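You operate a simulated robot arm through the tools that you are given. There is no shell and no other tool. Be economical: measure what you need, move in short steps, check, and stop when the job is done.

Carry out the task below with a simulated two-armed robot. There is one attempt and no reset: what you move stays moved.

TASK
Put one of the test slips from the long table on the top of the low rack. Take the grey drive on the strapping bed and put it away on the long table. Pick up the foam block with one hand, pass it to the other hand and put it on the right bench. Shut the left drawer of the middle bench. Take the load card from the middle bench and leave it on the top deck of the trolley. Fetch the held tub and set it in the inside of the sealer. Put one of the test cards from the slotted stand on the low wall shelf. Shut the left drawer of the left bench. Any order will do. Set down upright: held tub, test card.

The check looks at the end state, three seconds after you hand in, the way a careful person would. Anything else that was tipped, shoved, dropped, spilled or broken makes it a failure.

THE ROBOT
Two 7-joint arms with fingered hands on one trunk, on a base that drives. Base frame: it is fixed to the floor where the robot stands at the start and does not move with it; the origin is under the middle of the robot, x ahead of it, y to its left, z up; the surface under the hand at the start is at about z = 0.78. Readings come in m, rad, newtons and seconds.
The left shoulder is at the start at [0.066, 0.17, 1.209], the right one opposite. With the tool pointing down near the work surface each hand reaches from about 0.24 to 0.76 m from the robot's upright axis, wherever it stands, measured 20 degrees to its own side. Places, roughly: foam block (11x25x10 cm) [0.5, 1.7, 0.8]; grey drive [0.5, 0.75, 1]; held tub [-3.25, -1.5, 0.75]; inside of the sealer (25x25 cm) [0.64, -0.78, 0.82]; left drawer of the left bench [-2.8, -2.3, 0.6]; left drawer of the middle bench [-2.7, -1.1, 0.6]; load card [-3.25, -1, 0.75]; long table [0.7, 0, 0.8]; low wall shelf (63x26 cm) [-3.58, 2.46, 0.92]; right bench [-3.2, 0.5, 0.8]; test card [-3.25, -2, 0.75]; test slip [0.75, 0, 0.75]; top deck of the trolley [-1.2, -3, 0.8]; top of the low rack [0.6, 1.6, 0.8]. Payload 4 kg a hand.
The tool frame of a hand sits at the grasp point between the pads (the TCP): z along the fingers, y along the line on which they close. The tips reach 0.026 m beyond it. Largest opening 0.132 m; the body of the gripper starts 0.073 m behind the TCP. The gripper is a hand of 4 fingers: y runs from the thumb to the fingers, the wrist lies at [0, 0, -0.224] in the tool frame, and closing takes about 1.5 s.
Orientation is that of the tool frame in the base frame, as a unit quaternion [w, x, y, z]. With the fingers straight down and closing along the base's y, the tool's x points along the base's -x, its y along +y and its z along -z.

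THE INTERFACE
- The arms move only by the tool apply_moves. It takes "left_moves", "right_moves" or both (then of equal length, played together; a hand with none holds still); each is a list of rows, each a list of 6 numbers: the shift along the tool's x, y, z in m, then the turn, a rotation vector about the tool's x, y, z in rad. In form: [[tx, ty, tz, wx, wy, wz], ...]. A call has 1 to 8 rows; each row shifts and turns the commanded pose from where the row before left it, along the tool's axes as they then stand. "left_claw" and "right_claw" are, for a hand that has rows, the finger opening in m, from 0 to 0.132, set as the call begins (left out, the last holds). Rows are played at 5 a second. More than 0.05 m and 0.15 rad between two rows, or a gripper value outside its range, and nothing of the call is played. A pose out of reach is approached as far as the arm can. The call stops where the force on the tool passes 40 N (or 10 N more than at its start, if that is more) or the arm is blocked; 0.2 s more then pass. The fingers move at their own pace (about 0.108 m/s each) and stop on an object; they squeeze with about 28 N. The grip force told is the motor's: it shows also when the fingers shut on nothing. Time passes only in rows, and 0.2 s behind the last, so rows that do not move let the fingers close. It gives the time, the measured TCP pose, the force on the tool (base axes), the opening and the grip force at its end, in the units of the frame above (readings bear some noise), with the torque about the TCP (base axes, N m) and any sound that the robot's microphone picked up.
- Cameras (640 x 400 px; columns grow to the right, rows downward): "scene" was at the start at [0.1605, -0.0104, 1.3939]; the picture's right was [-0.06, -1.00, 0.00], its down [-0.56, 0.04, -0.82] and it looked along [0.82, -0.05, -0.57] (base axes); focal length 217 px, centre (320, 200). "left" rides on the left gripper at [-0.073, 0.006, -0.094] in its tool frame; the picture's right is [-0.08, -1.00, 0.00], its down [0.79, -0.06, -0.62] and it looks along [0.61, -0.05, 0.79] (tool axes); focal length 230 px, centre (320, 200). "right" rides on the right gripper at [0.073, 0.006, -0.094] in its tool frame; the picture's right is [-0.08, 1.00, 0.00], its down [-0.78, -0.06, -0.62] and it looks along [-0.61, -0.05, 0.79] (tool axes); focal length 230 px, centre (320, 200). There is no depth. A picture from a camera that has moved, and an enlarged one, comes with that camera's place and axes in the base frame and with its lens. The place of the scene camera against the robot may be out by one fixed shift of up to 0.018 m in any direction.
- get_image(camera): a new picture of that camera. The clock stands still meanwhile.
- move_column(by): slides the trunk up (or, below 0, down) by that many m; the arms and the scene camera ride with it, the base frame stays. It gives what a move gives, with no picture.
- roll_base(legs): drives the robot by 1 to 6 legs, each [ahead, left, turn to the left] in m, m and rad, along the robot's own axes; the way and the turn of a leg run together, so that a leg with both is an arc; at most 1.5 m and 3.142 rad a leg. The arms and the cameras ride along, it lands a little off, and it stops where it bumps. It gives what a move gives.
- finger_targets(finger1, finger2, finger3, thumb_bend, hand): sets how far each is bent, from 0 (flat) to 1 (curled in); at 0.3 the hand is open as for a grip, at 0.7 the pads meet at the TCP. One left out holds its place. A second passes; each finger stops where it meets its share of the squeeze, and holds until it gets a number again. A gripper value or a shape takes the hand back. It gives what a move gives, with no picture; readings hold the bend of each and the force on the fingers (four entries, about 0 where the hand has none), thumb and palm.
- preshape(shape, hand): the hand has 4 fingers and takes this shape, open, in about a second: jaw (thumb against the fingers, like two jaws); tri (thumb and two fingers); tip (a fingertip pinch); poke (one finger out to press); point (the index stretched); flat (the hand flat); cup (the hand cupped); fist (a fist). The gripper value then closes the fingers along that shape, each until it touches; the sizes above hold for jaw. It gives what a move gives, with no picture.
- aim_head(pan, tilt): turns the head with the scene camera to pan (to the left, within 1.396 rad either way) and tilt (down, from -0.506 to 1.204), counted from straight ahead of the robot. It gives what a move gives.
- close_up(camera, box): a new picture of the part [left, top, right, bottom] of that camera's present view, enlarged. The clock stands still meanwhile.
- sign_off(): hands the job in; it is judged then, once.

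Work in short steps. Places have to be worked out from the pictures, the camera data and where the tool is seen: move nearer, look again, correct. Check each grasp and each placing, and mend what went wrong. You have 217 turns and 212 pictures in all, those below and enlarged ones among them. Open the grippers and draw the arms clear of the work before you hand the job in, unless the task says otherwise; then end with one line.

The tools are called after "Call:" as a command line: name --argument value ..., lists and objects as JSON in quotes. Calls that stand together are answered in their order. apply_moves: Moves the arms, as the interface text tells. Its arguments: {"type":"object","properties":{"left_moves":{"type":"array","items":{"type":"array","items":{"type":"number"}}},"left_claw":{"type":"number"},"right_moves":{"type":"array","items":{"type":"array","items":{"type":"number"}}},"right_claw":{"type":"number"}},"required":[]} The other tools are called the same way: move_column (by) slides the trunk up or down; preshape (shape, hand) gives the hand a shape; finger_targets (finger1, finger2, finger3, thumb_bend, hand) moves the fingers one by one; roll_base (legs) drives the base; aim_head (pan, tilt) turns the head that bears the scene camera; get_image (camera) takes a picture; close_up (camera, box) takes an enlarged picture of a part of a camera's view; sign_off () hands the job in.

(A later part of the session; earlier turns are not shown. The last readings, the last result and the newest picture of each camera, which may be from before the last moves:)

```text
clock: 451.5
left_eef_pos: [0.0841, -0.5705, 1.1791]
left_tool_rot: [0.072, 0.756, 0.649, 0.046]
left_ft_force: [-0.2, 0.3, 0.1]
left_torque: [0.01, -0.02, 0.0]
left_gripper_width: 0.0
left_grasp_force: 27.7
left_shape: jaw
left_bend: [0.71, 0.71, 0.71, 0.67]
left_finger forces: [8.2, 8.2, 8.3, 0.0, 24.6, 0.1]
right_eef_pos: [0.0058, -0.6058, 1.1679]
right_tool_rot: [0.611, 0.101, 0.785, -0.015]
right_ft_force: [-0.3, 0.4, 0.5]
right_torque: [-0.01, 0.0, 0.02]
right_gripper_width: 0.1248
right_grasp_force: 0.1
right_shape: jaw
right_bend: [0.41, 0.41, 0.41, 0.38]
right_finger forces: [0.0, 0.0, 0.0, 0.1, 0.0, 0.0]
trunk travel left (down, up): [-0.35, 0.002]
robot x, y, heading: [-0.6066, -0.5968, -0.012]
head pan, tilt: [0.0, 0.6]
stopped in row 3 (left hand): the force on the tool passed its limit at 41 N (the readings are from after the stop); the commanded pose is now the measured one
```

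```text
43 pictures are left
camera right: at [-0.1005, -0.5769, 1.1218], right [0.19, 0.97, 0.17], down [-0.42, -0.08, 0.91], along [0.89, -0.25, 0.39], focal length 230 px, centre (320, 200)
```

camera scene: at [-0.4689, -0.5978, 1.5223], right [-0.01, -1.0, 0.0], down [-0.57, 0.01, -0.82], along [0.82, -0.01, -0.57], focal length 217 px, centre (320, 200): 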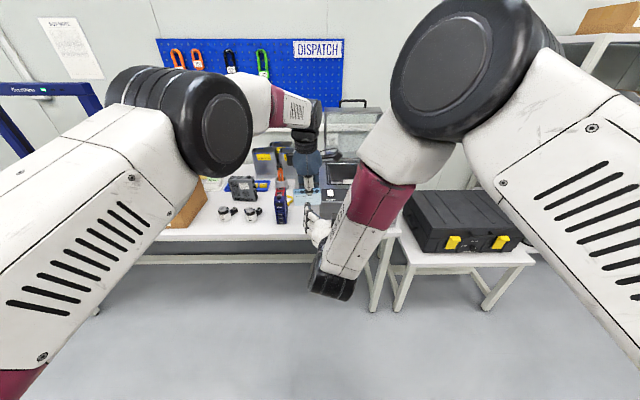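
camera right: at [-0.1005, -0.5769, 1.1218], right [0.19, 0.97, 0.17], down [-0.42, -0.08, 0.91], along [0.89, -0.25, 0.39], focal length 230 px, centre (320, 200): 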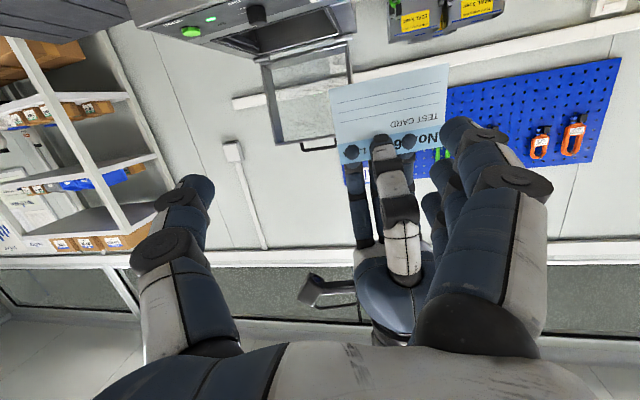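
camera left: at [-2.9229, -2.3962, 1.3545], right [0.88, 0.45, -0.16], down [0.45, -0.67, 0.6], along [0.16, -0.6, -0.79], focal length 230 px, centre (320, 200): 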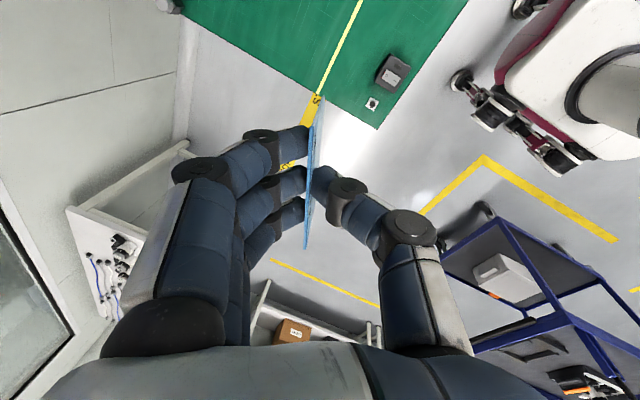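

The hands touched lightly: the right arm is cramped at this height. I draw the right hand back, and raise both hands ~0.17 m, where the right wrist can straighten.

Call:
apply_moves --right_moves '[[0, 0, -0.03, 0, 0, 0], [0, -0.02, -0.04, 0, 0, 0], [0, -0.02, -0.04, 0, 0, 0], [-0.04, -0.01, 0, 0, 0, 0], [-0.045, 0, 0, 0, 0, 0], [-0.045, 0, 0, 0, 0, 0], [-0.045, 0, 0, 0, 0, 0], [0, 0, 0, 0, 0, 0]]'

Call:
apply_moves --left_moves '[[0, 0.006, -0.04, 0, 0, 0], [0, 0.006, -0.04, 0, 0, 0], [0, 0.006, -0.04, 0, 0, 0], [0, 0.006, -0.04, 0, 0, 0], [0, 0, 0, 0, 0, 0]]'

Call:
get_image --camera "right"

```text
clock: 453.3
left_eef_pos: [0.085, -0.5696, 1.1797]
left_tool_rot: [0.072, 0.755, 0.65, 0.046]
left_ft_force: [-0.5, -0.2, -0.1]
left_torque: [0.01, 0.01, 0.0]
left_gripper_width: 0.0001
left_grasp_force: 27.9
left_shape: jaw
left_bend: [0.71, 0.71, 0.71, 0.67]
left_finger forces: [8.3, 8.1, 8.1, 0.1, 24.7, 0.1]
right_eef_pos: [-0.0728, -0.6571, 1.3587]
right_tool_rot: [0.611, 0.095, 0.786, -0.015]
right_ft_force: [0.5, -0.4, 0.6]
right_torque: [0.0, -0.01, 0.02]
right_gripper_width: 0.1248
right_grasp_force: 0.0
right_shape: jaw
right_bend: [0.41, 0.41, 0.41, 0.38]
right_finger forces: [0.0, 0.0, 0.0, 0.1, 0.0, 0.0]
trunk travel left (down, up): [-0.35, 0.002]
robot x, y, heading: [-0.6064, -0.589, -0.013]
head pan, tilt: [0.0, 0.6]
```

```text
clock: 454.5
left_eef_pos: [0.0748, -0.5649, 1.3389]
left_tool_rot: [0.072, 0.756, 0.65, 0.046]
left_ft_force: [0.3, 0.0, -0.1]
left_torque: [0.0, 0.01, -0.01]
left_gripper_width: 0.0002
left_grasp_force: 28.3
left_shape: jaw
left_bend: [0.71, 0.71, 0.71, 0.67]
left_finger forces: [8.4, 8.5, 8.5, 0.1, 25.5, 0.0]
left hand out of reach, approached as far as the arm can: row 4
right_eef_pos: [-0.0725, -0.6596, 1.3579]
right_tool_rot: [0.611, 0.096, 0.786, -0.014]
right_ft_force: [0.7, -0.3, -0.1]
right_torque: [-0.02, 0.0, -0.02]
right_gripper_width: 0.1248
right_grasp_force: 0.1
right_shape: jaw
right_bend: [0.41, 0.41, 0.41, 0.38]
right_finger forces: [0.0, 0.0, 0.0, 0.0, 0.1, 0.1]
trunk travel left (down, up): [-0.35, 0.002]
robot x, y, heading: [-0.6105, -0.5908, -0.014]
head pan, tilt: [0.0, 0.6]
```

```text
42 pictures are left
camera right: at [-0.1776, -0.6309, 1.312], right [0.19, 0.97, 0.17], down [-0.42, -0.08, 0.91], along [0.89, -0.24, 0.39], focal length 230 px, centre (320, 200)
```

right: 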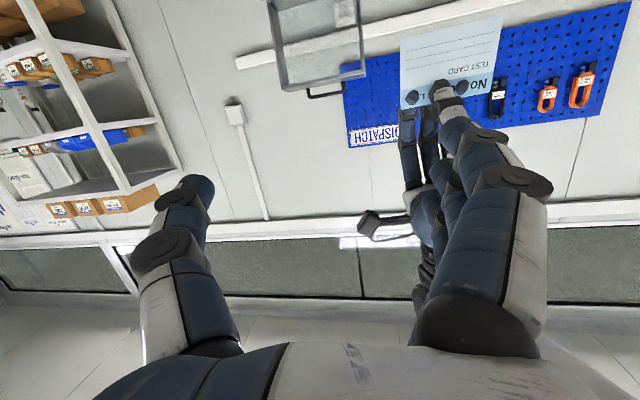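

Free again. I align the right hand on the card axis: lateral shift, small roll, and approach to 9 cm.

Call:
apply_moves --right_moves '[[0.0065, 0.0397, 0, 0, 0, 0], [0.0065, 0.0397, 0, 0, 0, 0], [0.0065, 0.0397, 0, 0, 0, 0], [0, 0, 0, 0, 0, -0.124], [0, 0, 0.027, 0, 0, 0], [0, 0, 0.027, 0, 0, 0], [0, 0, 0, 0, 0, 0]]'

Call:
get_image --camera "right"

```text
clock: 456.3
left_eef_pos: [0.0745, -0.5646, 1.3381]
left_tool_rot: [0.072, 0.756, 0.649, 0.046]
left_ft_force: [0.0, 0.6, 0.2]
left_torque: [0.02, 0.0, -0.01]
left_gripper_width: 0.0
left_grasp_force: 28.0
left_shape: jaw
left_bend: [0.71, 0.71, 0.71, 0.67]
left_finger forces: [8.5, 8.5, 8.6, 0.0, 25.6, 0.0]
right_eef_pos: [0.0122, -0.5771, 1.3681]
right_tool_rot: [0.608, 0.098, 0.788, -0.03]
right_ft_force: [-0.6, -0.7, 0.1]
right_torque: [0.01, 0.0, 0.02]
right_gripper_width: 0.1249
right_grasp_force: 0.0
right_shape: jaw
right_bend: [0.41, 0.41, 0.41, 0.37]
right_finger forces: [0.0, 0.1, 0.0, 0.1, 0.0, 0.0]
trunk travel left (down, up): [-0.35, 0.002]
robot x, y, heading: [-0.6056, -0.5919, -0.014]
head pan, tilt: [0.0, 0.6]
stopped in row 7 (right hand): the arm was blocked; the commanded pose is now the measured one
```

```text
41 pictures are left
camera right: at [-0.0936, -0.5484, 1.3222], right [0.21, 0.97, 0.15], down [-0.41, -0.05, 0.91], along [0.89, -0.25, 0.38], focal length 230 px, centre (320, 200)
```

right: 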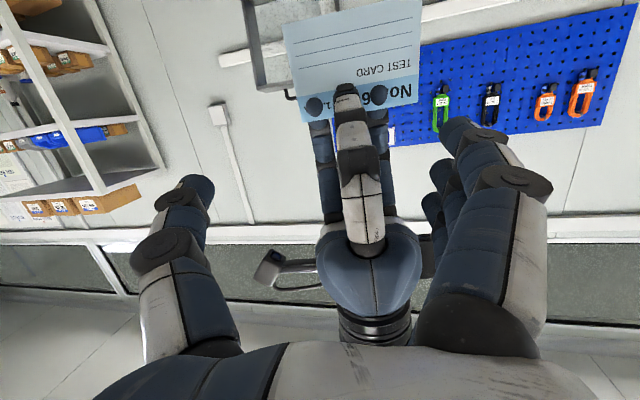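

Close. I lower 4 cm and shift 2.5 cm left to centre the card, then approach part way.

Call:
apply_moves --right_moves '[[0.013, 0.009, 0, 0, 0, 0], [0.013, 0.009, 0, 0, 0, 0], [0.013, 0.009, 0, 0, 0, 0], [0, 0, 0.02, 0, 0, 0]]'

Call:
get_image --camera "right"

```text
clock: 457.5
left_eef_pos: [0.0727, -0.5655, 1.3392]
left_tool_rot: [0.073, 0.756, 0.649, 0.046]
left_ft_force: [0.1, -0.1, 0.1]
left_torque: [0.01, 0.0, 0.02]
left_gripper_width: 0.0
left_grasp_force: 28.4
left_shape: jaw
left_bend: [0.71, 0.71, 0.71, 0.67]
left_finger forces: [8.5, 8.5, 8.5, 0.0, 25.5, 0.0]
right_eef_pos: [0.0403, -0.5794, 1.3589]
right_tool_rot: [0.607, 0.144, 0.781, -0.011]
right_ft_force: [0.7, 0.0, 0.2]
right_torque: [0.01, 0.01, -0.01]
right_gripper_width: 0.1247
right_grasp_force: 0.0
right_shape: jaw
right_bend: [0.41, 0.41, 0.41, 0.37]
right_finger forces: [0.0, 0.0, 0.1, 0.0, 0.0, 0.1]
trunk travel left (down, up): [-0.35, 0.002]
robot x, y, heading: [-0.6063, -0.5911, -0.015]
head pan, tilt: [0.0, 0.6]
stopped in row 4 (right hand): the arm was blocked; the commanded pose is now the measured one
```

```text
40 pictures are left
camera right: at [-0.0627, -0.5413, 1.314], right [0.25, 0.94, 0.23], down [-0.42, -0.11, 0.9], along [0.87, -0.33, 0.37], focal length 230 px, centre (320, 200)
```

right: 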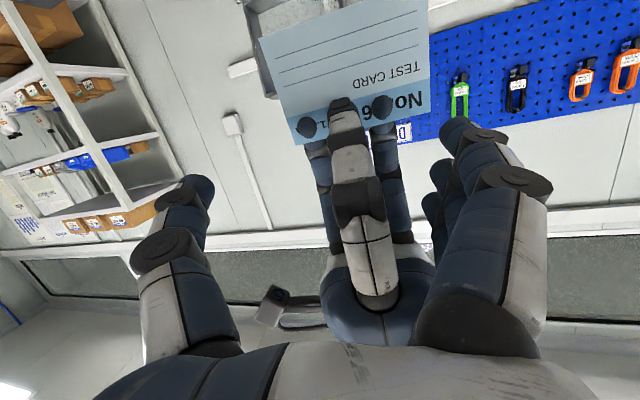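

The right arm prefers a pose farther right and lower, where it pointed forward cleanly. I move it there and will bring the card to it with the left hand.

Call:
apply_moves --right_moves '[[0, 0, -0.045, 0, 0, 0], [0, 0, -0.045, 0, 0, 0]]'

Call:
apply_moves --right_moves '[[0.027, -0.0396, 0.0124, 0, 0, 0], [0.027, -0.0396, 0.0124, 0, 0, 0], [0.027, -0.0396, 0.0124, 0, 0, 0], [0.027, -0.0396, 0.0124, 0, 0, 0], [0.027, -0.0396, 0.0124, 0, 0, 0], [0.027, -0.0396, 0.0124, 0, 0, 0], [0.027, -0.0396, 0.0124, 0, 0, 0], [0.027, -0.0396, 0.0124, 0, 0, 0]]'

Call:
apply_moves --right_moves '[[0, 0, 0, -0.058, -0.02, -0.083], [0, 0, 0, -0.058, -0.02, -0.083], [0, 0, 0, 0, 0, 0]]'

```text
clock: 458.3
left_eef_pos: [0.0766, -0.5531, 1.3404]
left_tool_rot: [0.074, 0.75, 0.656, 0.046]
left_ft_force: [-0.5, -0.4, -0.1]
left_torque: [-0.01, 0.07, 0.01]
left_gripper_width: 0.0002
left_grasp_force: 27.8
left_shape: jaw
left_bend: [0.71, 0.71, 0.71, 0.67]
left_finger forces: [8.4, 8.4, 8.4, 0.1, 25.4, 0.1]
right_eef_pos: [-0.0308, -0.5961, 1.3819]
right_tool_rot: [0.611, 0.159, 0.774, -0.039]
right_ft_force: [-0.2, 0.4, 0.2]
right_torque: [0.01, -0.01, 0.01]
right_gripper_width: 0.125
right_grasp_force: 0.0
right_shape: jaw
right_bend: [0.41, 0.4, 0.4, 0.37]
right_finger forces: [0.0, 0.0, 0.0, 0.0, 0.1, 0.1]
trunk travel left (down, up): [-0.35, 0.002]
robot x, y, heading: [-0.6081, -0.5894, -0.01]
head pan, tilt: [0.0, 0.6]
stopped in row 2 (right hand): the arm was blocked; the commanded pose is now the measured one
```

```text
clock: 460.1
left_eef_pos: [0.0773, -0.554, 1.3406]
left_tool_rot: [0.074, 0.75, 0.656, 0.046]
left_ft_force: [0.0, -0.2, 0.0]
left_torque: [0.01, 0.0, 0.03]
left_gripper_width: 0.0
left_grasp_force: 28.2
left_shape: jaw
left_bend: [0.71, 0.71, 0.71, 0.67]
left_finger forces: [8.3, 8.4, 8.4, 0.0, 25.2, 0.1]
right_eef_pos: [-0.0773, -0.8988, 1.1121]
right_tool_rot: [0.612, 0.197, 0.765, -0.041]
right_ft_force: [0.5, -0.7, 0.7]
right_torque: [-0.03, 0.0, -0.02]
right_gripper_width: 0.125
right_grasp_force: 0.0
right_shape: jaw
right_bend: [0.41, 0.4, 0.4, 0.37]
right_finger forces: [0.1, 0.0, 0.0, 0.1, 0.1, 0.0]
trunk travel left (down, up): [-0.35, 0.002]
robot x, y, heading: [-0.6106, -0.5941, -0.008]
head pan, tilt: [0.0, 0.6]
```

```text
clock: 461.1
left_eef_pos: [0.077, -0.554, 1.3408]
left_tool_rot: [0.074, 0.75, 0.655, 0.046]
left_ft_force: [-0.7, 0.6, 0.0]
left_torque: [0.0, 0.01, 0.01]
left_gripper_width: 0.0
left_grasp_force: 28.0
left_shape: jaw
left_bend: [0.71, 0.71, 0.71, 0.67]
left_finger forces: [8.4, 8.4, 8.4, 0.1, 25.3, 0.1]
right_eef_pos: [-0.0795, -0.906, 1.1093]
right_tool_rot: [0.631, 0.1, 0.768, -0.059]
right_ft_force: [-0.5, 0.6, -0.2]
right_torque: [-0.02, 0.03, 0.0]
right_gripper_width: 0.1249
right_grasp_force: 0.0
right_shape: jaw
right_bend: [0.41, 0.4, 0.4, 0.37]
right_finger forces: [0.1, 0.1, 0.0, 0.0, 0.1, 0.1]
trunk travel left (down, up): [-0.35, 0.002]
robot x, y, heading: [-0.6068, -0.5929, -0.007]
head pan, tilt: [0.0, 0.6]
stopped in row 3 (right hand): the arm was blocked; the commanded pose is now the measured one
```

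The pose is usable (only yaw off, which the base can undo). I nudge the right hand 8 cm toward the centre so the left can reach it.

Call:
apply_moves --right_moves '[[0, 0.04, 0, 0, 0, 0], [0, 0.04, 0, 0, 0, 0]]'

Call:
apply_moves --left_moves '[[-0.035, 0, 0, 0.11, 0.028, 0.049], [-0.035, 0, 0, 0.11, 0.028, 0.049], [0, 0, 0, 0, 0, 0]]'

```text
clock: 461.9
left_eef_pos: [0.0764, -0.5537, 1.341]
left_tool_rot: [0.073, 0.75, 0.656, 0.045]
left_ft_force: [-0.1, -0.1, -0.8]
left_torque: [-0.01, 0.03, 0.01]
left_gripper_width: 0.0
left_grasp_force: 27.9
left_shape: jaw
left_bend: [0.71, 0.71, 0.71, 0.67]
left_finger forces: [8.5, 8.4, 8.4, 0.0, 25.3, 0.0]
right_eef_pos: [-0.0648, -0.8611, 1.109]
right_tool_rot: [0.622, 0.14, 0.767, -0.07]
right_ft_force: [-0.5, -0.2, 0.5]
right_torque: [-0.04, 0.0, 0.02]
right_gripper_width: 0.125
right_grasp_force: 0.1
right_shape: jaw
right_bend: [0.41, 0.4, 0.4, 0.37]
right_finger forces: [0.0, 0.0, 0.0, 0.0, 0.0, 0.0]
trunk travel left (down, up): [-0.35, 0.002]
robot x, y, heading: [-0.6053, -0.5932, -0.007]
head pan, tilt: [0.0, 0.6]
stopped in row 2 (right hand): the arm was blocked; the commanded pose is now the measured one
```

```text
clock: 462.7
left_eef_pos: [0.0195, -0.5707, 1.3279]
left_tool_rot: [-0.026, 0.771, 0.636, -0.01]
left_ft_force: [-0.2, -0.2, 1.3]
left_torque: [-0.01, 0.04, -0.02]
left_gripper_width: 0.0003
left_grasp_force: 27.9
left_shape: jaw
left_bend: [0.71, 0.71, 0.71, 0.68]
left_finger forces: [8.6, 8.6, 8.6, 0.0, 25.6, 0.1]
left hand out of reach, approached as far as the arm can: row 1, 2
right_eef_pos: [-0.0643, -0.8616, 1.1097]
right_tool_rot: [0.622, 0.14, 0.767, -0.071]
right_ft_force: [0.2, -0.3, -0.1]
right_torque: [0.01, 0.0, 0.01]
right_gripper_width: 0.125
right_grasp_force: 0.1
right_shape: jaw
right_bend: [0.41, 0.4, 0.4, 0.37]
right_finger forces: [0.1, 0.0, 0.0, 0.0, 0.1, 0.0]
trunk travel left (down, up): [-0.35, 0.002]
robot x, y, heading: [-0.6062, -0.5915, -0.012]
head pan, tilt: [0.0, 0.6]
```

The card's pitch now matches the right hand. I bring the card above the right hand's open fingers (10 cm high), then look.

Call:
apply_moves --left_moves '[[-0.0434, -0.0021, 0.0131, 0, 0, 0], [-0.0434, -0.0021, 0.0131, 0, 0, 0], [-0.0434, -0.0021, 0.0131, 0, 0, 0], [-0.0434, -0.0021, 0.0131, 0, 0, 0], [-0.0434, -0.0021, 0.0131, 0, 0, 0], [-0.0434, -0.0021, 0.0131, 0, 0, 0], [-0.0434, -0.0021, 0.0131, 0, 0, 0], [0, 0, 0, 0.008, 0.055, 0.102]]'

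Call:
aim_head --pan -0.3 --tilt 0.6

Call:
get_image --camera "right"

Call:
get_image --camera "scene"

```text
clock: 464.7
left_eef_pos: [-0.0326, -0.6886, 1.28]
left_tool_rot: [-0.021, 0.763, 0.646, -0.006]
left_ft_force: [0.7, -0.2, 0.1]
left_torque: [0.04, 0.03, -0.02]
left_gripper_width: 0.0
left_grasp_force: 28.4
left_shape: jaw
left_bend: [0.71, 0.71, 0.71, 0.68]
left_finger forces: [8.4, 8.5, 8.5, 0.0, 25.5, 0.1]
left hand out of reach, approached as far as the arm can: row 2, 3, 4, 5, 6, 7, 8
right_eef_pos: [-0.0631, -0.8602, 1.1086]
right_tool_rot: [0.622, 0.14, 0.767, -0.07]
right_ft_force: [-0.4, -0.2, -0.3]
right_torque: [-0.02, 0.03, 0.01]
right_gripper_width: 0.1251
right_grasp_force: 0.2
right_shape: jaw
right_bend: [0.41, 0.4, 0.4, 0.37]
right_finger forces: [0.1, 0.1, 0.0, 0.1, 0.0, 0.1]
trunk travel left (down, up): [-0.35, 0.002]
robot x, y, heading: [-0.6069, -0.5918, -0.016]
head pan, tilt: [0.0, 0.6]
stopped in row 8 (left hand): the arm was blocked; the commanded pose is now the measured one
```

```text
clock: 465.5
left_eef_pos: [-0.0317, -0.6896, 1.2798]
left_tool_rot: [-0.02, 0.763, 0.646, -0.006]
left_ft_force: [0.1, 1.0, -0.7]
left_torque: [-0.02, 0.0, -0.05]
left_gripper_width: 0.0
left_grasp_force: 27.7
left_shape: jaw
left_bend: [0.71, 0.71, 0.71, 0.68]
left_finger forces: [8.5, 8.6, 8.5, 0.0, 25.5, 0.0]
right_eef_pos: [-0.0644, -0.8599, 1.109]
right_tool_rot: [0.622, 0.141, 0.767, -0.07]
right_ft_force: [0.0, -0.8, -0.7]
right_torque: [0.01, 0.01, -0.01]
right_gripper_width: 0.1252
right_grasp_force: 0.0
right_shape: jaw
right_bend: [0.41, 0.4, 0.4, 0.37]
right_finger forces: [0.0, 0.0, 0.0, 0.0, 0.1, 0.0]
trunk travel left (down, up): [-0.35, 0.002]
robot x, y, heading: [-0.6054, -0.5901, -0.01]
head pan, tilt: [-0.3, 0.6]
```

```text
39 pictures are left
camera right: at [-0.163, -0.8197, 1.0579], right [0.32, 0.94, 0.14], down [-0.45, 0.02, 0.89], along [0.84, -0.35, 0.42], focal length 230 px, centre (320, 200)
```

right: 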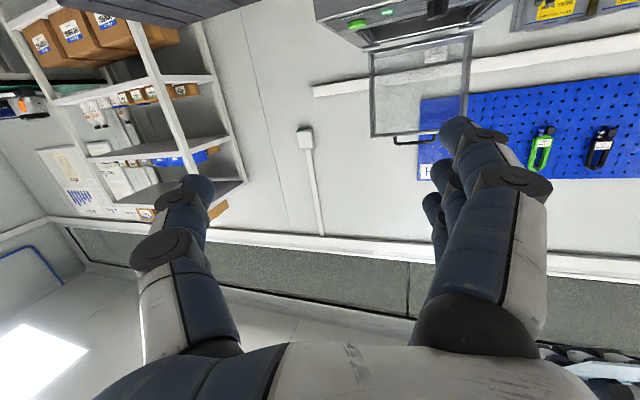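

```text
38 pictures are left
camera scene: at [-0.4732, -0.6237, 1.5223], right [-0.31, -0.95, 0.0], down [-0.54, 0.17, -0.83], along [0.79, -0.25, -0.56], focal length 217 px, centre (320, 200)
```

scene: 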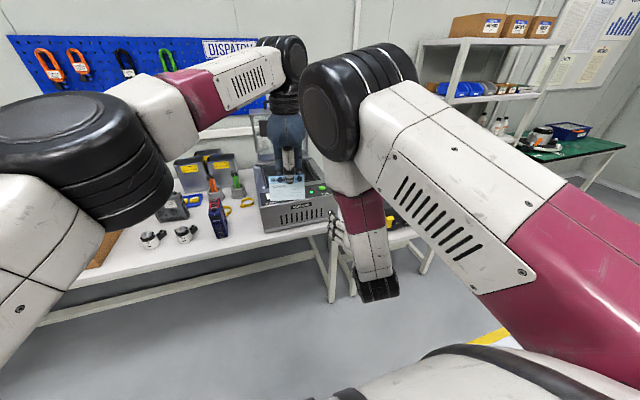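

The right elbow blocks this handover, so I give it up. I check how thick the card is — it may be able to stand on its own edge.

Call:
close_up --camera "left" --box '[270, 110, 370, 260]'

```text
2.67 times, centred on (320, 185) of left
camera zoom: at [-0.0339, -0.7632, 1.3715], right [-1.0, 0.09, 0.04], down [0.09, 0.77, 0.63], along [0.03, 0.63, -0.77], focal length 614 px, centre (320, 240)
```

zoom: 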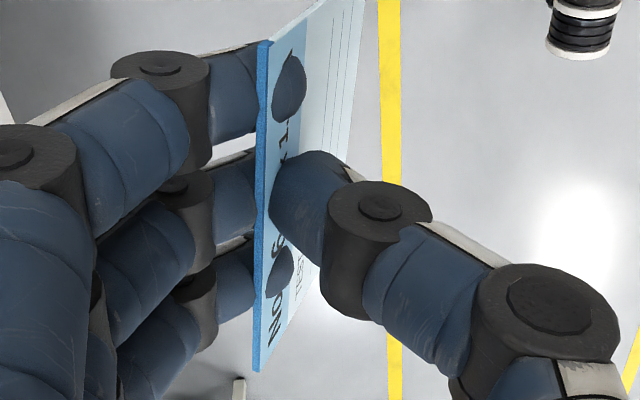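

The card is ~2 mm thick, so it must lean. New plan: keep my present grip (thumb covers only the card's middle on one side) and lean the card against the brown box's right side, with thumb just in front of the box, approaching the shelf diagonally. First I free the arms and reorient the left hand.

Call:
apply_moves --left_moves '[[0.036, 0, 0, 0, 0, 0.0775], [0.036, 0, 0, 0, 0, 0.0775], [0.036, 0.005, 0, 0, 0, 0.0775], [0.036, 0.008, 0, 0, 0, 0.0775], [0.036, 0.012, 0, 0, 0, 0.0775], [0.034, 0.015, 0, 0, 0, 0.0775], [0.034, 0.02, 0, 0, 0, 0.0775], [0.034, 0.02, 0, 0, 0, 0.0775]]'

Call:
apply_moves --left_moves '[[0, 0, 0, -0.13, 0, 0], [0, 0, 0, -0.13, 0, 0], [0, 0, 0, 0, 0, 0]]'

Call:
roll_base --legs '[[-0.7, 0, 0], [0, 1.45, 0], [0, 1.2, 0], [0, 0, 2.35]]'

```text
clock: 467.3
left_eef_pos: [0.0523, -0.4982, 1.2853]
left_tool_rot: [-0.021, 0.924, 0.382, -0.011]
left_ft_force: [-0.3, 0.2, 0.0]
left_torque: [0.02, 0.0, 0.02]
left_gripper_width: 0.0
left_grasp_force: 27.6
left_shape: jaw
left_bend: [0.71, 0.71, 0.71, 0.68]
left_finger forces: [8.4, 8.3, 8.4, 0.0, 24.9, 0.0]
left hand out of reach, approached as far as the arm can: row 6, 7, 8
right_eef_pos: [-0.0646, -0.8596, 1.1082]
right_tool_rot: [0.622, 0.14, 0.767, -0.07]
right_ft_force: [0.3, -0.7, 0.1]
right_torque: [-0.03, -0.01, 0.02]
right_gripper_width: 0.1253
right_grasp_force: 0.1
right_shape: jaw
right_bend: [0.41, 0.4, 0.4, 0.37]
right_finger forces: [0.0, 0.0, 0.0, 0.0, 0.0, 0.0]
trunk travel left (down, up): [-0.35, 0.002]
robot x, y, heading: [-0.607, -0.5936, -0.011]
head pan, tilt: [-0.3, 0.6]
```

```text
clock: 468.1
left_eef_pos: [0.0533, -0.4991, 1.2842]
left_tool_rot: [0.102, 0.919, 0.378, 0.037]
left_ft_force: [-0.1, 0.8, -0.1]
left_torque: [0.01, 0.02, 0.01]
left_gripper_width: 0.0001
left_grasp_force: 28.1
left_shape: jaw
left_bend: [0.71, 0.71, 0.71, 0.68]
left_finger forces: [8.6, 8.6, 8.6, 0.1, 25.8, 0.0]
right_eef_pos: [-0.0637, -0.8609, 1.1091]
right_tool_rot: [0.621, 0.14, 0.768, -0.069]
right_ft_force: [0.0, 0.9, -0.5]
right_torque: [-0.01, -0.04, 0.01]
right_gripper_width: 0.125
right_grasp_force: 0.0
right_shape: jaw
right_bend: [0.41, 0.4, 0.4, 0.37]
right_finger forces: [0.0, 0.0, 0.1, 0.0, 0.0, 0.1]
trunk travel left (down, up): [-0.35, 0.002]
robot x, y, heading: [-0.6055, -0.5918, -0.009]
head pan, tilt: [-0.3, 0.6]
```

```text
clock: 500.8
left_eef_pos: [-1.7866, 2.5043, 1.2824]
left_tool_rot: [0.003, 0.0, 0.994, 0.107]
left_ft_force: [0.1, -0.5, -1.1]
left_torque: [-0.01, -0.01, 0.06]
left_gripper_width: 0.0001
left_grasp_force: 27.5
left_shape: jaw
left_bend: [0.71, 0.71, 0.71, 0.68]
left_finger forces: [8.7, 8.6, 8.6, 0.0, 25.7, 0.1]
right_eef_pos: [-1.4485, 2.6793, 1.1091]
right_tool_rot: [-0.301, 0.656, -0.421, -0.549]
right_ft_force: [0.1, 0.2, 0.6]
right_torque: [-0.03, 0.0, -0.01]
right_gripper_width: 0.1251
right_grasp_force: 0.0
right_shape: jaw
right_bend: [0.41, 0.4, 0.4, 0.37]
right_finger forces: [0.0, 0.1, 0.1, 0.0, 0.0, 0.0]
trunk travel left (down, up): [-0.35, 0.002]
robot x, y, heading: [-1.2488, 2.1081, 2.35]
head pan, tilt: [-0.3, 0.6]
```

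I drive diagonally toward the shelf, keeping heading.

Call:
roll_base --legs '[[0.98, 1.06, 0]]'

Call:
aim_head --pan 0.6 --tilt 0.5

Call:
get_image --camera "scene"

Call:
get_image --camera "left"

```text
clock: 510.4
left_eef_pos: [-3.2286, 2.457, 1.2824]
left_tool_rot: [0.004, -0.001, 0.994, 0.107]
left_ft_force: [0.3, 0.0, 0.0]
left_torque: [0.02, 0.01, 0.0]
left_gripper_width: 0.0
left_grasp_force: 27.6
left_shape: jaw
left_bend: [0.71, 0.71, 0.71, 0.68]
left_finger forces: [8.6, 8.7, 8.6, 0.0, 25.7, 0.0]
right_eef_pos: [-2.892, 2.6337, 1.1096]
right_tool_rot: [-0.301, 0.657, -0.421, -0.549]
right_ft_force: [0.8, -0.2, -0.3]
right_torque: [0.0, 0.02, -0.03]
right_gripper_width: 0.1249
right_grasp_force: 0.0
right_shape: jaw
right_bend: [0.41, 0.4, 0.4, 0.37]
right_finger forces: [0.1, 0.0, 0.0, 0.0, 0.1, 0.0]
trunk travel left (down, up): [-0.35, 0.002]
robot x, y, heading: [-2.6928, 2.06, 2.353]
head pan, tilt: [-0.3, 0.6]
```

```text
clock: 511.6
left_eef_pos: [-3.2287, 2.4582, 1.2849]
left_tool_rot: [0.003, -0.002, 0.994, 0.107]
left_ft_force: [-0.6, -0.9, -0.5]
left_torque: [0.0, 0.02, -0.01]
left_gripper_width: 0.0003
left_grasp_force: 27.9
left_shape: jaw
left_bend: [0.71, 0.71, 0.71, 0.68]
left_finger forces: [8.6, 8.6, 8.6, 0.1, 25.7, 0.1]
right_eef_pos: [-2.8908, 2.634, 1.109]
right_tool_rot: [-0.3, 0.657, -0.421, -0.548]
right_ft_force: [0.6, -0.8, -0.1]
right_torque: [-0.01, -0.02, 0.01]
right_gripper_width: 0.1251
right_grasp_force: 0.0
right_shape: jaw
right_bend: [0.41, 0.4, 0.4, 0.37]
right_finger forces: [0.0, 0.1, 0.0, 0.0, 0.1, 0.0]
trunk travel left (down, up): [-0.35, 0.002]
robot x, y, heading: [-2.692, 2.0597, 2.354]
head pan, tilt: [0.6, 0.499]
```

```text
36 pictures are left
camera scene: at [-2.8, 2.1022, 1.5314], right [0.19, 0.98, 0.0], down [0.47, -0.09, -0.88], along [-0.86, 0.16, -0.48], focal length 217 px, centre (320, 200)
```

scene: 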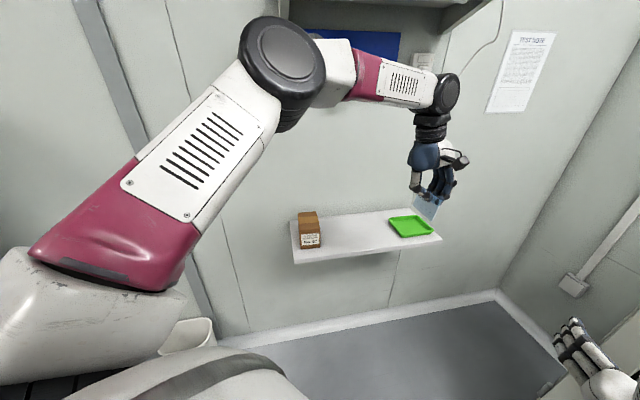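

```text
35 pictures are left
camera left: at [-3.1547, 2.4446, 1.3765], right [0.08, -0.97, -0.21], down [-0.79, -0.19, 0.58], along [-0.61, 0.12, -0.78], focal length 230 px, centre (320, 200)
```

left: 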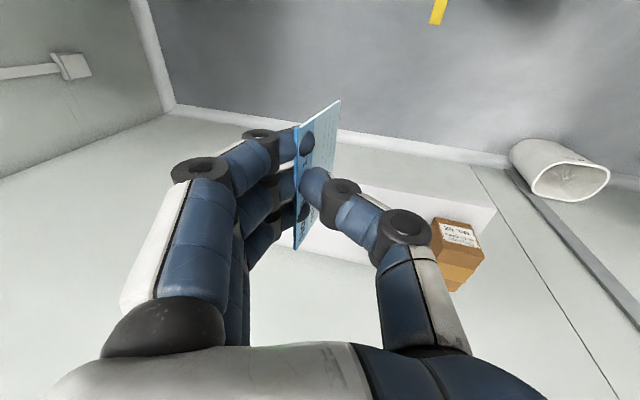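

The hand camera sees box and shelf. I move the hand toward the box and lower the trunk 0.17 m, then measure.

Call:
apply_moves --left_moves '[[0.03, -0.035, 0, 0, 0, 0], [0.03, -0.035, 0, 0, 0, 0], [0.03, -0.035, 0, 0, 0, 0], [0.03, -0.03, 0, 0, 0, 0], [0, 0, 0, 0, 0, 0]]'

Call:
move_column --by -0.15

Call:
get_image --camera "left"

```text
clock: 512.8
left_eef_pos: [-3.3463, 2.3254, 1.255]
left_tool_rot: [0.003, -0.001, 0.994, 0.107]
left_ft_force: [0.1, 0.1, -0.2]
left_torque: [-0.02, 0.03, 0.0]
left_gripper_width: 0.0
left_grasp_force: 27.9
left_shape: jaw
left_bend: [0.71, 0.71, 0.71, 0.68]
left_finger forces: [8.7, 8.8, 8.6, 0.1, 26.1, 0.1]
right_eef_pos: [-2.89, 2.635, 1.1077]
right_tool_rot: [-0.3, 0.657, -0.421, -0.549]
right_ft_force: [0.5, 0.3, -0.5]
right_torque: [0.02, -0.01, 0.01]
right_gripper_width: 0.1249
right_grasp_force: 0.1
right_shape: jaw
right_bend: [0.41, 0.4, 0.4, 0.37]
right_finger forces: [0.1, 0.0, 0.1, 0.1, 0.0, 0.1]
trunk travel left (down, up): [-0.35, 0.002]
robot x, y, heading: [-2.6898, 2.0611, 2.356]
head pan, tilt: [0.6, 0.499]
```

```text
clock: 514.5
left_eef_pos: [-3.3482, 2.3255, 1.1055]
left_tool_rot: [0.002, -0.001, 0.994, 0.108]
left_ft_force: [0.2, -0.3, 0.1]
left_torque: [0.0, 0.0, -0.01]
left_gripper_width: 0.0
left_grasp_force: 28.1
left_shape: jaw
left_bend: [0.71, 0.71, 0.71, 0.68]
left_finger forces: [8.8, 8.8, 8.8, 0.1, 26.3, 0.1]
right_eef_pos: [-2.8666, 2.6497, 0.9546]
right_tool_rot: [-0.306, 0.64, -0.456, -0.537]
right_ft_force: [0.6, -0.2, -0.3]
right_torque: [-0.04, 0.02, -0.02]
right_gripper_width: 0.1252
right_grasp_force: 0.1
right_shape: jaw
right_bend: [0.41, 0.4, 0.4, 0.37]
right_finger forces: [0.1, 0.0, 0.1, 0.1, 0.0, 0.0]
trunk travel left (down, up): [-0.2, 0.152]
robot x, y, heading: [-2.6893, 2.0646, 2.356]
head pan, tilt: [0.6, 0.499]
```

```text
34 pictures are left
camera left: at [-3.2737, 2.3119, 1.1981], right [0.08, -0.97, -0.21], down [-0.79, -0.19, 0.59], along [-0.61, 0.12, -0.78], focal length 230 px, centre (320, 200)
```

left: 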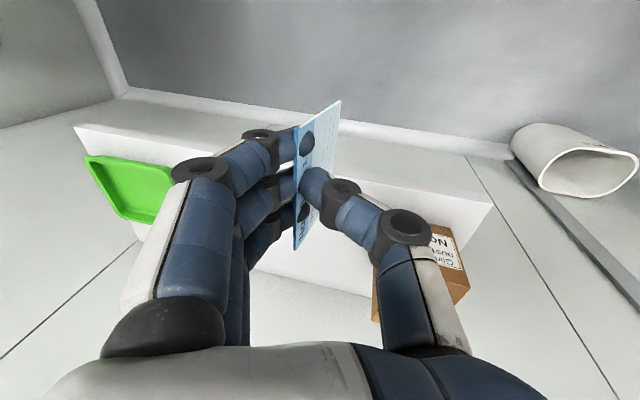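

I shift the hand 7 cm right to unhide the box's side and measure it.

Call:
apply_moves --left_moves '[[0, 0.035, 0, 0, 0, 0], [0, 0.035, 0, 0, 0, 0], [0, 0, 0, 0, 0, 0]]'

Call:
close_up --camera "left" --box '[400, 140, 560, 320]'

```text
clock: 515.3
left_eef_pos: [-3.3508, 2.3937, 1.1212]
left_tool_rot: [0.002, -0.002, 0.994, 0.108]
left_ft_force: [0.2, 0.0, 0.1]
left_torque: [0.0, -0.01, 0.02]
left_gripper_width: 0.0
left_grasp_force: 27.9
left_shape: jaw
left_bend: [0.71, 0.71, 0.71, 0.68]
left_finger forces: [8.7, 8.9, 8.9, 0.0, 26.6, 0.1]
right_eef_pos: [-2.8704, 2.6503, 0.9561]
right_tool_rot: [-0.305, 0.638, -0.455, -0.54]
right_ft_force: [0.5, 0.4, 0.1]
right_torque: [0.02, 0.04, -0.03]
right_gripper_width: 0.125
right_grasp_force: 0.1
right_shape: jaw
right_bend: [0.41, 0.4, 0.4, 0.37]
right_finger forces: [0.0, 0.0, 0.1, 0.0, 0.0, 0.1]
trunk travel left (down, up): [-0.2, 0.152]
robot x, y, heading: [-2.6889, 2.0603, 2.353]
head pan, tilt: [0.6, 0.499]
```

```text
2.22 times, centred on (480, 230) of left
camera zoom: at [-3.2759, 2.3803, 1.213], right [0.08, -0.97, -0.21], down [-0.79, -0.19, 0.58], along [-0.61, 0.12, -0.78], focal length 511 px, centre (-36, 133)
```

zoom: 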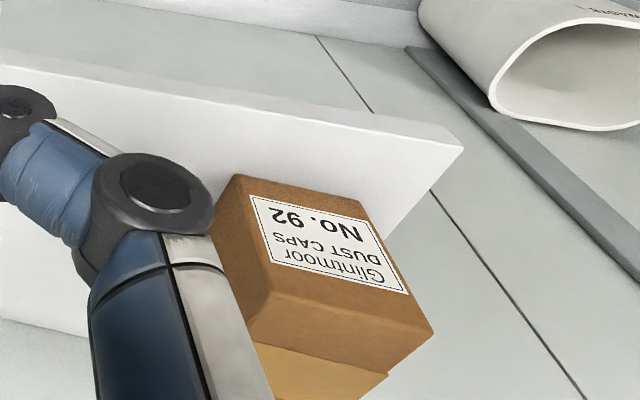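

Measured: box side y≈2.2335 (turned ≈0.12 rad), front x=-3.496, top 1.014; shelf front x=-3.443. I align yaw and lean, and move to a pose above the spot.

Call:
apply_moves --left_moves '[[0, 0, 0, -0.065, 0, 0.115], [0.0287, -0.0398, 0.0045, 0, 0, 0], [0.0287, -0.0398, 0.0045, 0, 0, 0], [0.0287, -0.0398, 0.0045, 0, 0, 0], [0.0287, -0.0398, 0.0045, 0, 0, 0], [0, 0, 0, 0, 0, 0]]'

Call:
get_image --camera "left"

Call:
close_up --camera "scene" --box '[260, 150, 440, 280]'

```text
clock: 516.7
left_eef_pos: [-3.4796, 2.2572, 1.0596]
left_tool_rot: [-0.003, 0.056, 0.989, 0.14]
left_ft_force: [-0.1, 0.2, 0.1]
left_torque: [-0.03, 0.0, -0.03]
left_gripper_width: 0.0001
left_grasp_force: 28.2
left_shape: jaw
left_bend: [0.71, 0.71, 0.71, 0.68]
left_finger forces: [8.8, 8.9, 8.9, 0.0, 26.8, 0.0]
right_eef_pos: [-2.8717, 2.6494, 0.9574]
right_tool_rot: [-0.305, 0.637, -0.456, -0.542]
right_ft_force: [0.1, 0.5, -0.8]
right_torque: [-0.01, -0.04, 0.03]
right_gripper_width: 0.125
right_grasp_force: 0.0
right_shape: jaw
right_bend: [0.41, 0.4, 0.4, 0.37]
right_finger forces: [0.0, 0.1, 0.0, 0.0, 0.1, 0.1]
trunk travel left (down, up): [-0.2, 0.152]
robot x, y, heading: [-2.6896, 2.0604, 2.348]
head pan, tilt: [0.6, 0.499]
```

```text
32 pictures are left
camera left: at [-3.4044, 2.2302, 1.1495], right [-0.03, -0.96, -0.28], down [-0.79, -0.14, 0.59], along [-0.61, 0.24, -0.76], focal length 230 px, centre (320, 200)
```

left: 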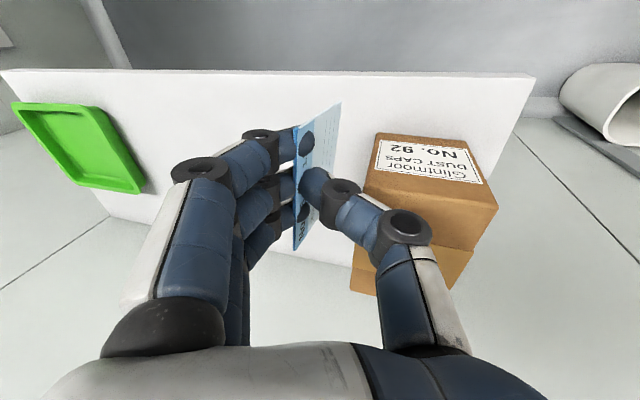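

```text
3.08 times, centred on (350, 215) of scene
camera zoom: at [-2.8247, 2.1279, 1.3801], right [0.19, 0.98, 0.0], down [0.47, -0.09, -0.88], along [-0.86, 0.16, -0.48], focal length 669 px, centre (228, 154)
```

zoom: 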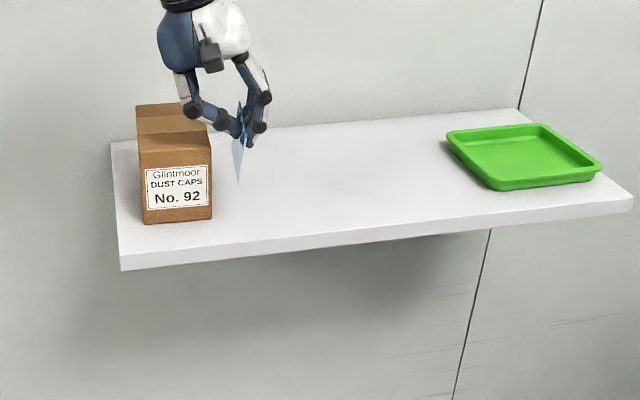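

Box side refined to y≈2.2385. I descend beside it with 1.5 cm spare.

Call:
apply_moves --left_moves '[[-0.002, -0.0077, 0.016, 0, 0, 0], [-0.002, -0.0077, 0.016, 0, 0, 0], [0, -0.0077, 0.016, 0, 0, 0], [0, -0.0077, 0.016, 0, 0, 0], [0, 0, 0, 0, 0, 0]]'

Call:
close_up --camera "left" --box '[240, 70, 480, 290]'

Call:
close_up --camera "scene" --box '[280, 170, 360, 250]'

```text
clock: 517.9
left_eef_pos: [-3.4796, 2.2459, 0.9899]
left_tool_rot: [-0.003, 0.056, 0.989, 0.14]
left_ft_force: [-0.2, -0.2, -0.4]
left_torque: [0.03, 0.03, 0.04]
left_gripper_width: 0.0
left_grasp_force: 27.8
left_shape: jaw
left_bend: [0.71, 0.71, 0.71, 0.68]
left_finger forces: [9.0, 9.1, 9.0, 0.0, 27.1, 0.0]
right_eef_pos: [-2.8705, 2.6493, 0.9571]
right_tool_rot: [-0.304, 0.638, -0.455, -0.541]
right_ft_force: [0.0, -0.2, -0.6]
right_torque: [-0.01, 0.0, -0.02]
right_gripper_width: 0.1251
right_grasp_force: 0.1
right_shape: jaw
right_bend: [0.41, 0.4, 0.4, 0.37]
right_finger forces: [0.1, 0.0, 0.1, 0.1, 0.1, 0.0]
trunk travel left (down, up): [-0.2, 0.152]
robot x, y, heading: [-2.6903, 2.0651, 2.353]
head pan, tilt: [0.6, 0.499]
```

```text
1.82 times, centred on (360, 180) of left
camera zoom: at [-3.4041, 2.219, 1.0792], right [-0.03, -0.96, -0.28], down [-0.79, -0.14, 0.59], along [-0.61, 0.24, -0.76], focal length 418 px, centre (247, 236)
```

zoom: 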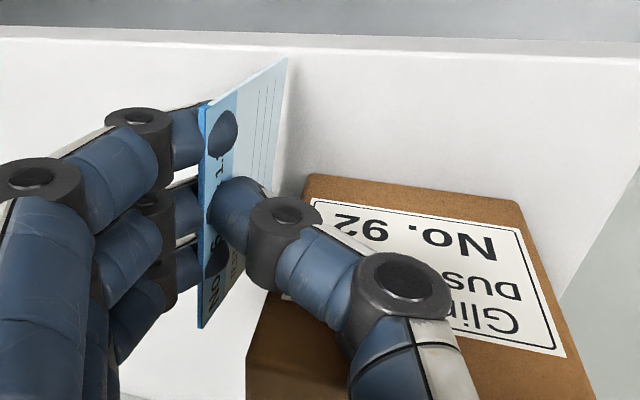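

```text
5.00 times, centred on (320, 210) of scene
camera zoom: at [-2.8252, 2.1276, 1.38], right [0.19, 0.98, 0.0], down [0.47, -0.09, -0.88], along [-0.86, 0.16, -0.48], focal length 1087 px, centre (320, 150)
```

zoom: 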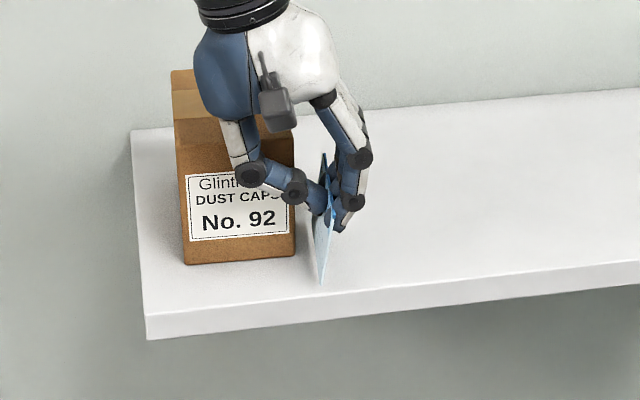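

Looks right. The thumb is close to the box front, so I shift 1 cm toward me, then in toward the box, then down to contact.

Call:
apply_moves --left_moves '[[-0.01, 0, 0, 0, 0, 0], [0, -0.007, -0.002, 0, 0, 0], [0, -0.007, -0.002, 0, 0, 0], [0, -0.0011, 0.0039, 0, 0, 0], [0, -0.0011, 0.0039, 0, 0, 0], [0, 0, 0, 0, 0, 0]]'

Call:
close_up --camera "left" --box '[240, 70, 480, 290]'

```text
clock: 519.3
left_eef_pos: [-3.4706, 2.2318, 0.9832]
left_tool_rot: [-0.003, 0.056, 0.988, 0.141]
left_ft_force: [-0.1, 0.5, 5.3]
left_torque: [0.1, -0.05, 0.01]
left_gripper_width: 0.0
left_grasp_force: 28.2
left_shape: jaw
left_bend: [0.71, 0.71, 0.71, 0.68]
left_finger forces: [9.3, 9.3, 9.4, 0.1, 28.0, 0.0]
right_eef_pos: [-2.8701, 2.6503, 0.9583]
right_tool_rot: [-0.305, 0.638, -0.455, -0.541]
right_ft_force: [0.0, -0.3, 0.6]
right_torque: [0.02, -0.02, -0.01]
right_gripper_width: 0.125
right_grasp_force: 0.0
right_shape: jaw
right_bend: [0.41, 0.4, 0.4, 0.37]
right_finger forces: [0.0, 0.0, 0.0, 0.0, 0.0, 0.1]
trunk travel left (down, up): [-0.2, 0.152]
robot x, y, heading: [-2.6905, 2.0619, 2.348]
head pan, tilt: [0.6, 0.499]
```

```text
1.82 times, centred on (360, 180) of left
camera zoom: at [-3.3967, 2.2049, 1.072], right [-0.03, -0.96, -0.28], down [-0.79, -0.14, 0.59], along [-0.61, 0.24, -0.76], focal length 418 px, centre (247, 236)
```

zoom: 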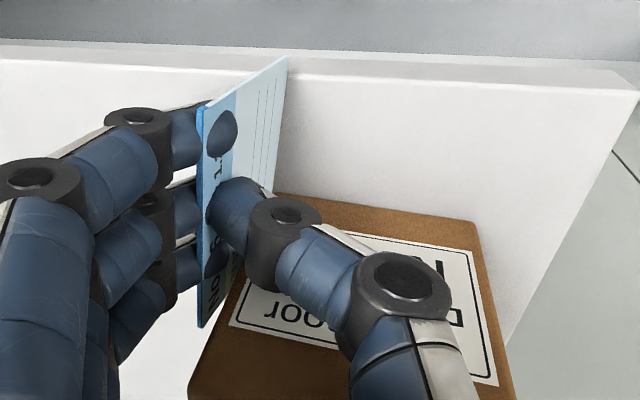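

The card's bottom touches the shelf (5 N). I nudge 3 mm closer so its top just meets the box, then release gently.

Call:
apply_moves --left_moves '[[0, 0.0006, -0.0019, 0, 0, 0], [0, -0.0029, -0.0008, 0, 0, 0], [0, -0.0006, 0.0019, 0, 0, 0], [0, 0, 0, 0, 0, 0]]'

Call:
close_up --camera "scene" --box '[280, 170, 360, 250]'

```text
clock: 520.3
left_eef_pos: [-3.4708, 2.2294, 0.9829]
left_tool_rot: [-0.003, 0.055, 0.989, 0.141]
left_ft_force: [0.0, 1.5, 5.0]
left_torque: [0.09, -0.09, 0.01]
left_gripper_width: 0.0
left_grasp_force: 28.6
left_shape: jaw
left_bend: [0.71, 0.71, 0.71, 0.68]
left_finger forces: [9.1, 9.7, 9.6, 0.0, 27.2, 0.0]
right_eef_pos: [-2.8695, 2.6496, 0.9583]
right_tool_rot: [-0.306, 0.637, -0.455, -0.542]
right_ft_force: [-0.2, 1.6, -0.2]
right_torque: [-0.01, 0.0, 0.0]
right_gripper_width: 0.1253
right_grasp_force: 0.1
right_shape: jaw
right_bend: [0.41, 0.4, 0.4, 0.37]
right_finger forces: [0.0, 0.0, 0.1, 0.0, 0.1, 0.0]
trunk travel left (down, up): [-0.2, 0.152]
robot x, y, heading: [-2.6893, 2.062, 2.355]
head pan, tilt: [0.6, 0.499]
```

```text
5.00 times, centred on (320, 210) of scene
camera zoom: at [-2.8248, 2.1276, 1.3801], right [0.19, 0.98, 0.0], down [0.47, -0.09, -0.88], along [-0.86, 0.16, -0.48], focal length 1087 px, centre (320, 150)
```

zoom: 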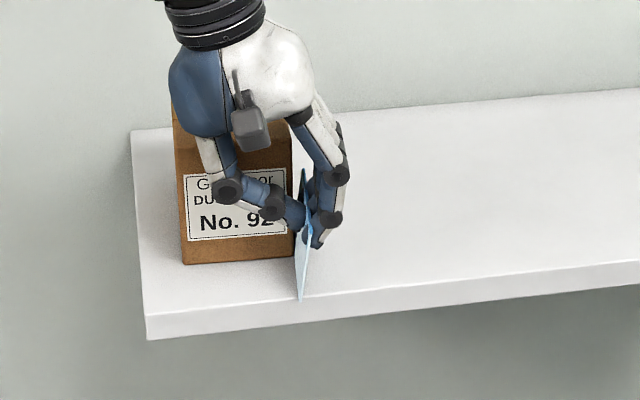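

Touching lightly. Now open gently and wait.

Call:
apply_moves --left_moves '[[0, 0, 0, 0, 0, 0], [0, 0, 0, 0, 0, 0], [0, 0, 0, 0, 0, 0]]' --left_claw 0.01

Call:
close_up --camera "scene" --box '[280, 170, 360, 250]'

```text
clock: 521.1
left_eef_pos: [-3.472, 2.2288, 0.9819]
left_tool_rot: [-0.003, 0.056, 0.989, 0.14]
left_ft_force: [0.0, -0.6, -0.8]
left_torque: [-0.02, -0.02, -0.02]
left_gripper_width: 0.0101
left_grasp_force: 0.1
left_shape: jaw
left_bend: [0.71, 0.71, 0.71, 0.7]
left_finger forces: [0.0, 0.0, 0.0, 0.1, 0.0, 0.0]
right_eef_pos: [-2.871, 2.6491, 0.9577]
right_tool_rot: [-0.304, 0.638, -0.455, -0.541]
right_ft_force: [0.5, 0.3, 0.3]
right_torque: [0.0, -0.06, -0.04]
right_gripper_width: 0.125
right_grasp_force: 0.0
right_shape: jaw
right_bend: [0.41, 0.4, 0.4, 0.37]
right_finger forces: [0.1, 0.0, 0.0, 0.1, 0.1, 0.0]
trunk travel left (down, up): [-0.2, 0.152]
robot x, y, heading: [-2.6928, 2.0595, 2.354]
head pan, tilt: [0.6, 0.499]
```

```text
5.00 times, centred on (320, 210) of scene
camera zoom: at [-2.8254, 2.1276, 1.38], right [0.19, 0.98, 0.0], down [0.47, -0.09, -0.88], along [-0.86, 0.16, -0.48], focal length 1087 px, centre (320, 150)
```

zoom: 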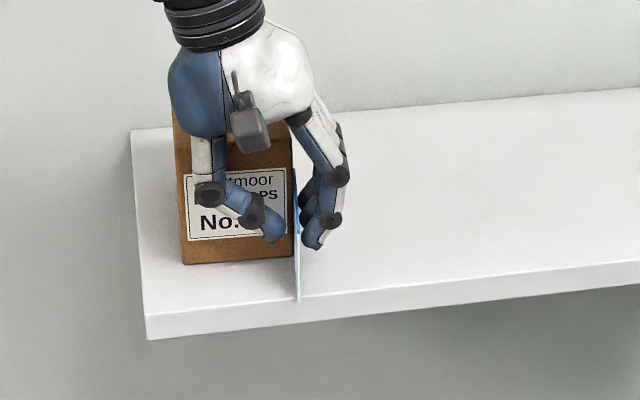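

The card rests upright against the box with no finger force. I rise straight up slowly.

Call:
apply_moves --left_moves '[[0, 0.0015, -0.0048, 0, 0, 0], [0, 0.0028, -0.0096, 0, 0, 0], [0, 0.0028, -0.0096, 0, 0, 0], [0, 0.0055, -0.0192, 0, 0, 0], [0, 0.0055, -0.0192, 0, 0, 0], [0, 0.0083, -0.0288, 0, 0, 0], [0, 0.0083, -0.0288, 0, 0, 0], [0, 0.0083, -0.0288, 0, 0, 0]]'

Call:
close_up --camera "scene" --box '[280, 170, 360, 250]'

```text
clock: 522.9
left_eef_pos: [-3.4652, 2.2276, 1.1355]
left_tool_rot: [-0.003, 0.056, 0.989, 0.139]
left_ft_force: [0.2, 0.4, 0.1]
left_torque: [0.0, 0.0, 0.05]
left_gripper_width: 0.0102
left_grasp_force: 0.1
left_shape: jaw
left_bend: [0.71, 0.71, 0.71, 0.7]
left_finger forces: [0.0, 0.1, 0.0, 0.0, 0.0, 0.0]
right_eef_pos: [-2.8708, 2.6503, 0.9571]
right_tool_rot: [-0.305, 0.637, -0.456, -0.541]
right_ft_force: [-0.4, -0.2, -0.7]
right_torque: [-0.01, -0.01, -0.01]
right_gripper_width: 0.1249
right_grasp_force: 0.0
right_shape: jaw
right_bend: [0.41, 0.4, 0.4, 0.37]
right_finger forces: [0.0, 0.0, 0.1, 0.0, 0.0, 0.0]
trunk travel left (down, up): [-0.2, 0.152]
robot x, y, heading: [-2.6904, 2.0652, 2.353]
head pan, tilt: [0.6, 0.499]
```

```text
5.00 times, centred on (320, 210) of scene
camera zoom: at [-2.8249, 2.1275, 1.3801], right [0.19, 0.98, 0.0], down [0.47, -0.09, -0.88], along [-0.86, 0.16, -0.48], focal length 1087 px, centre (320, 150)
```

zoom: 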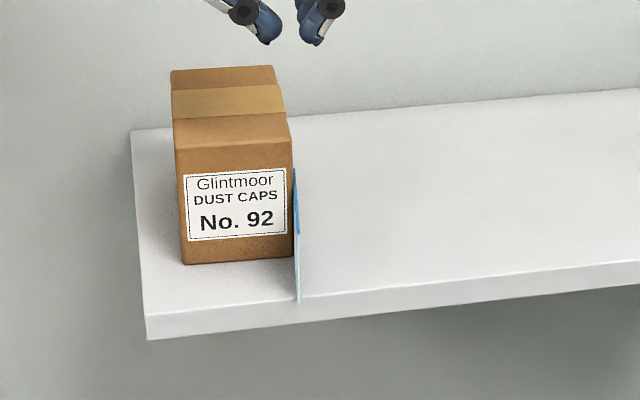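

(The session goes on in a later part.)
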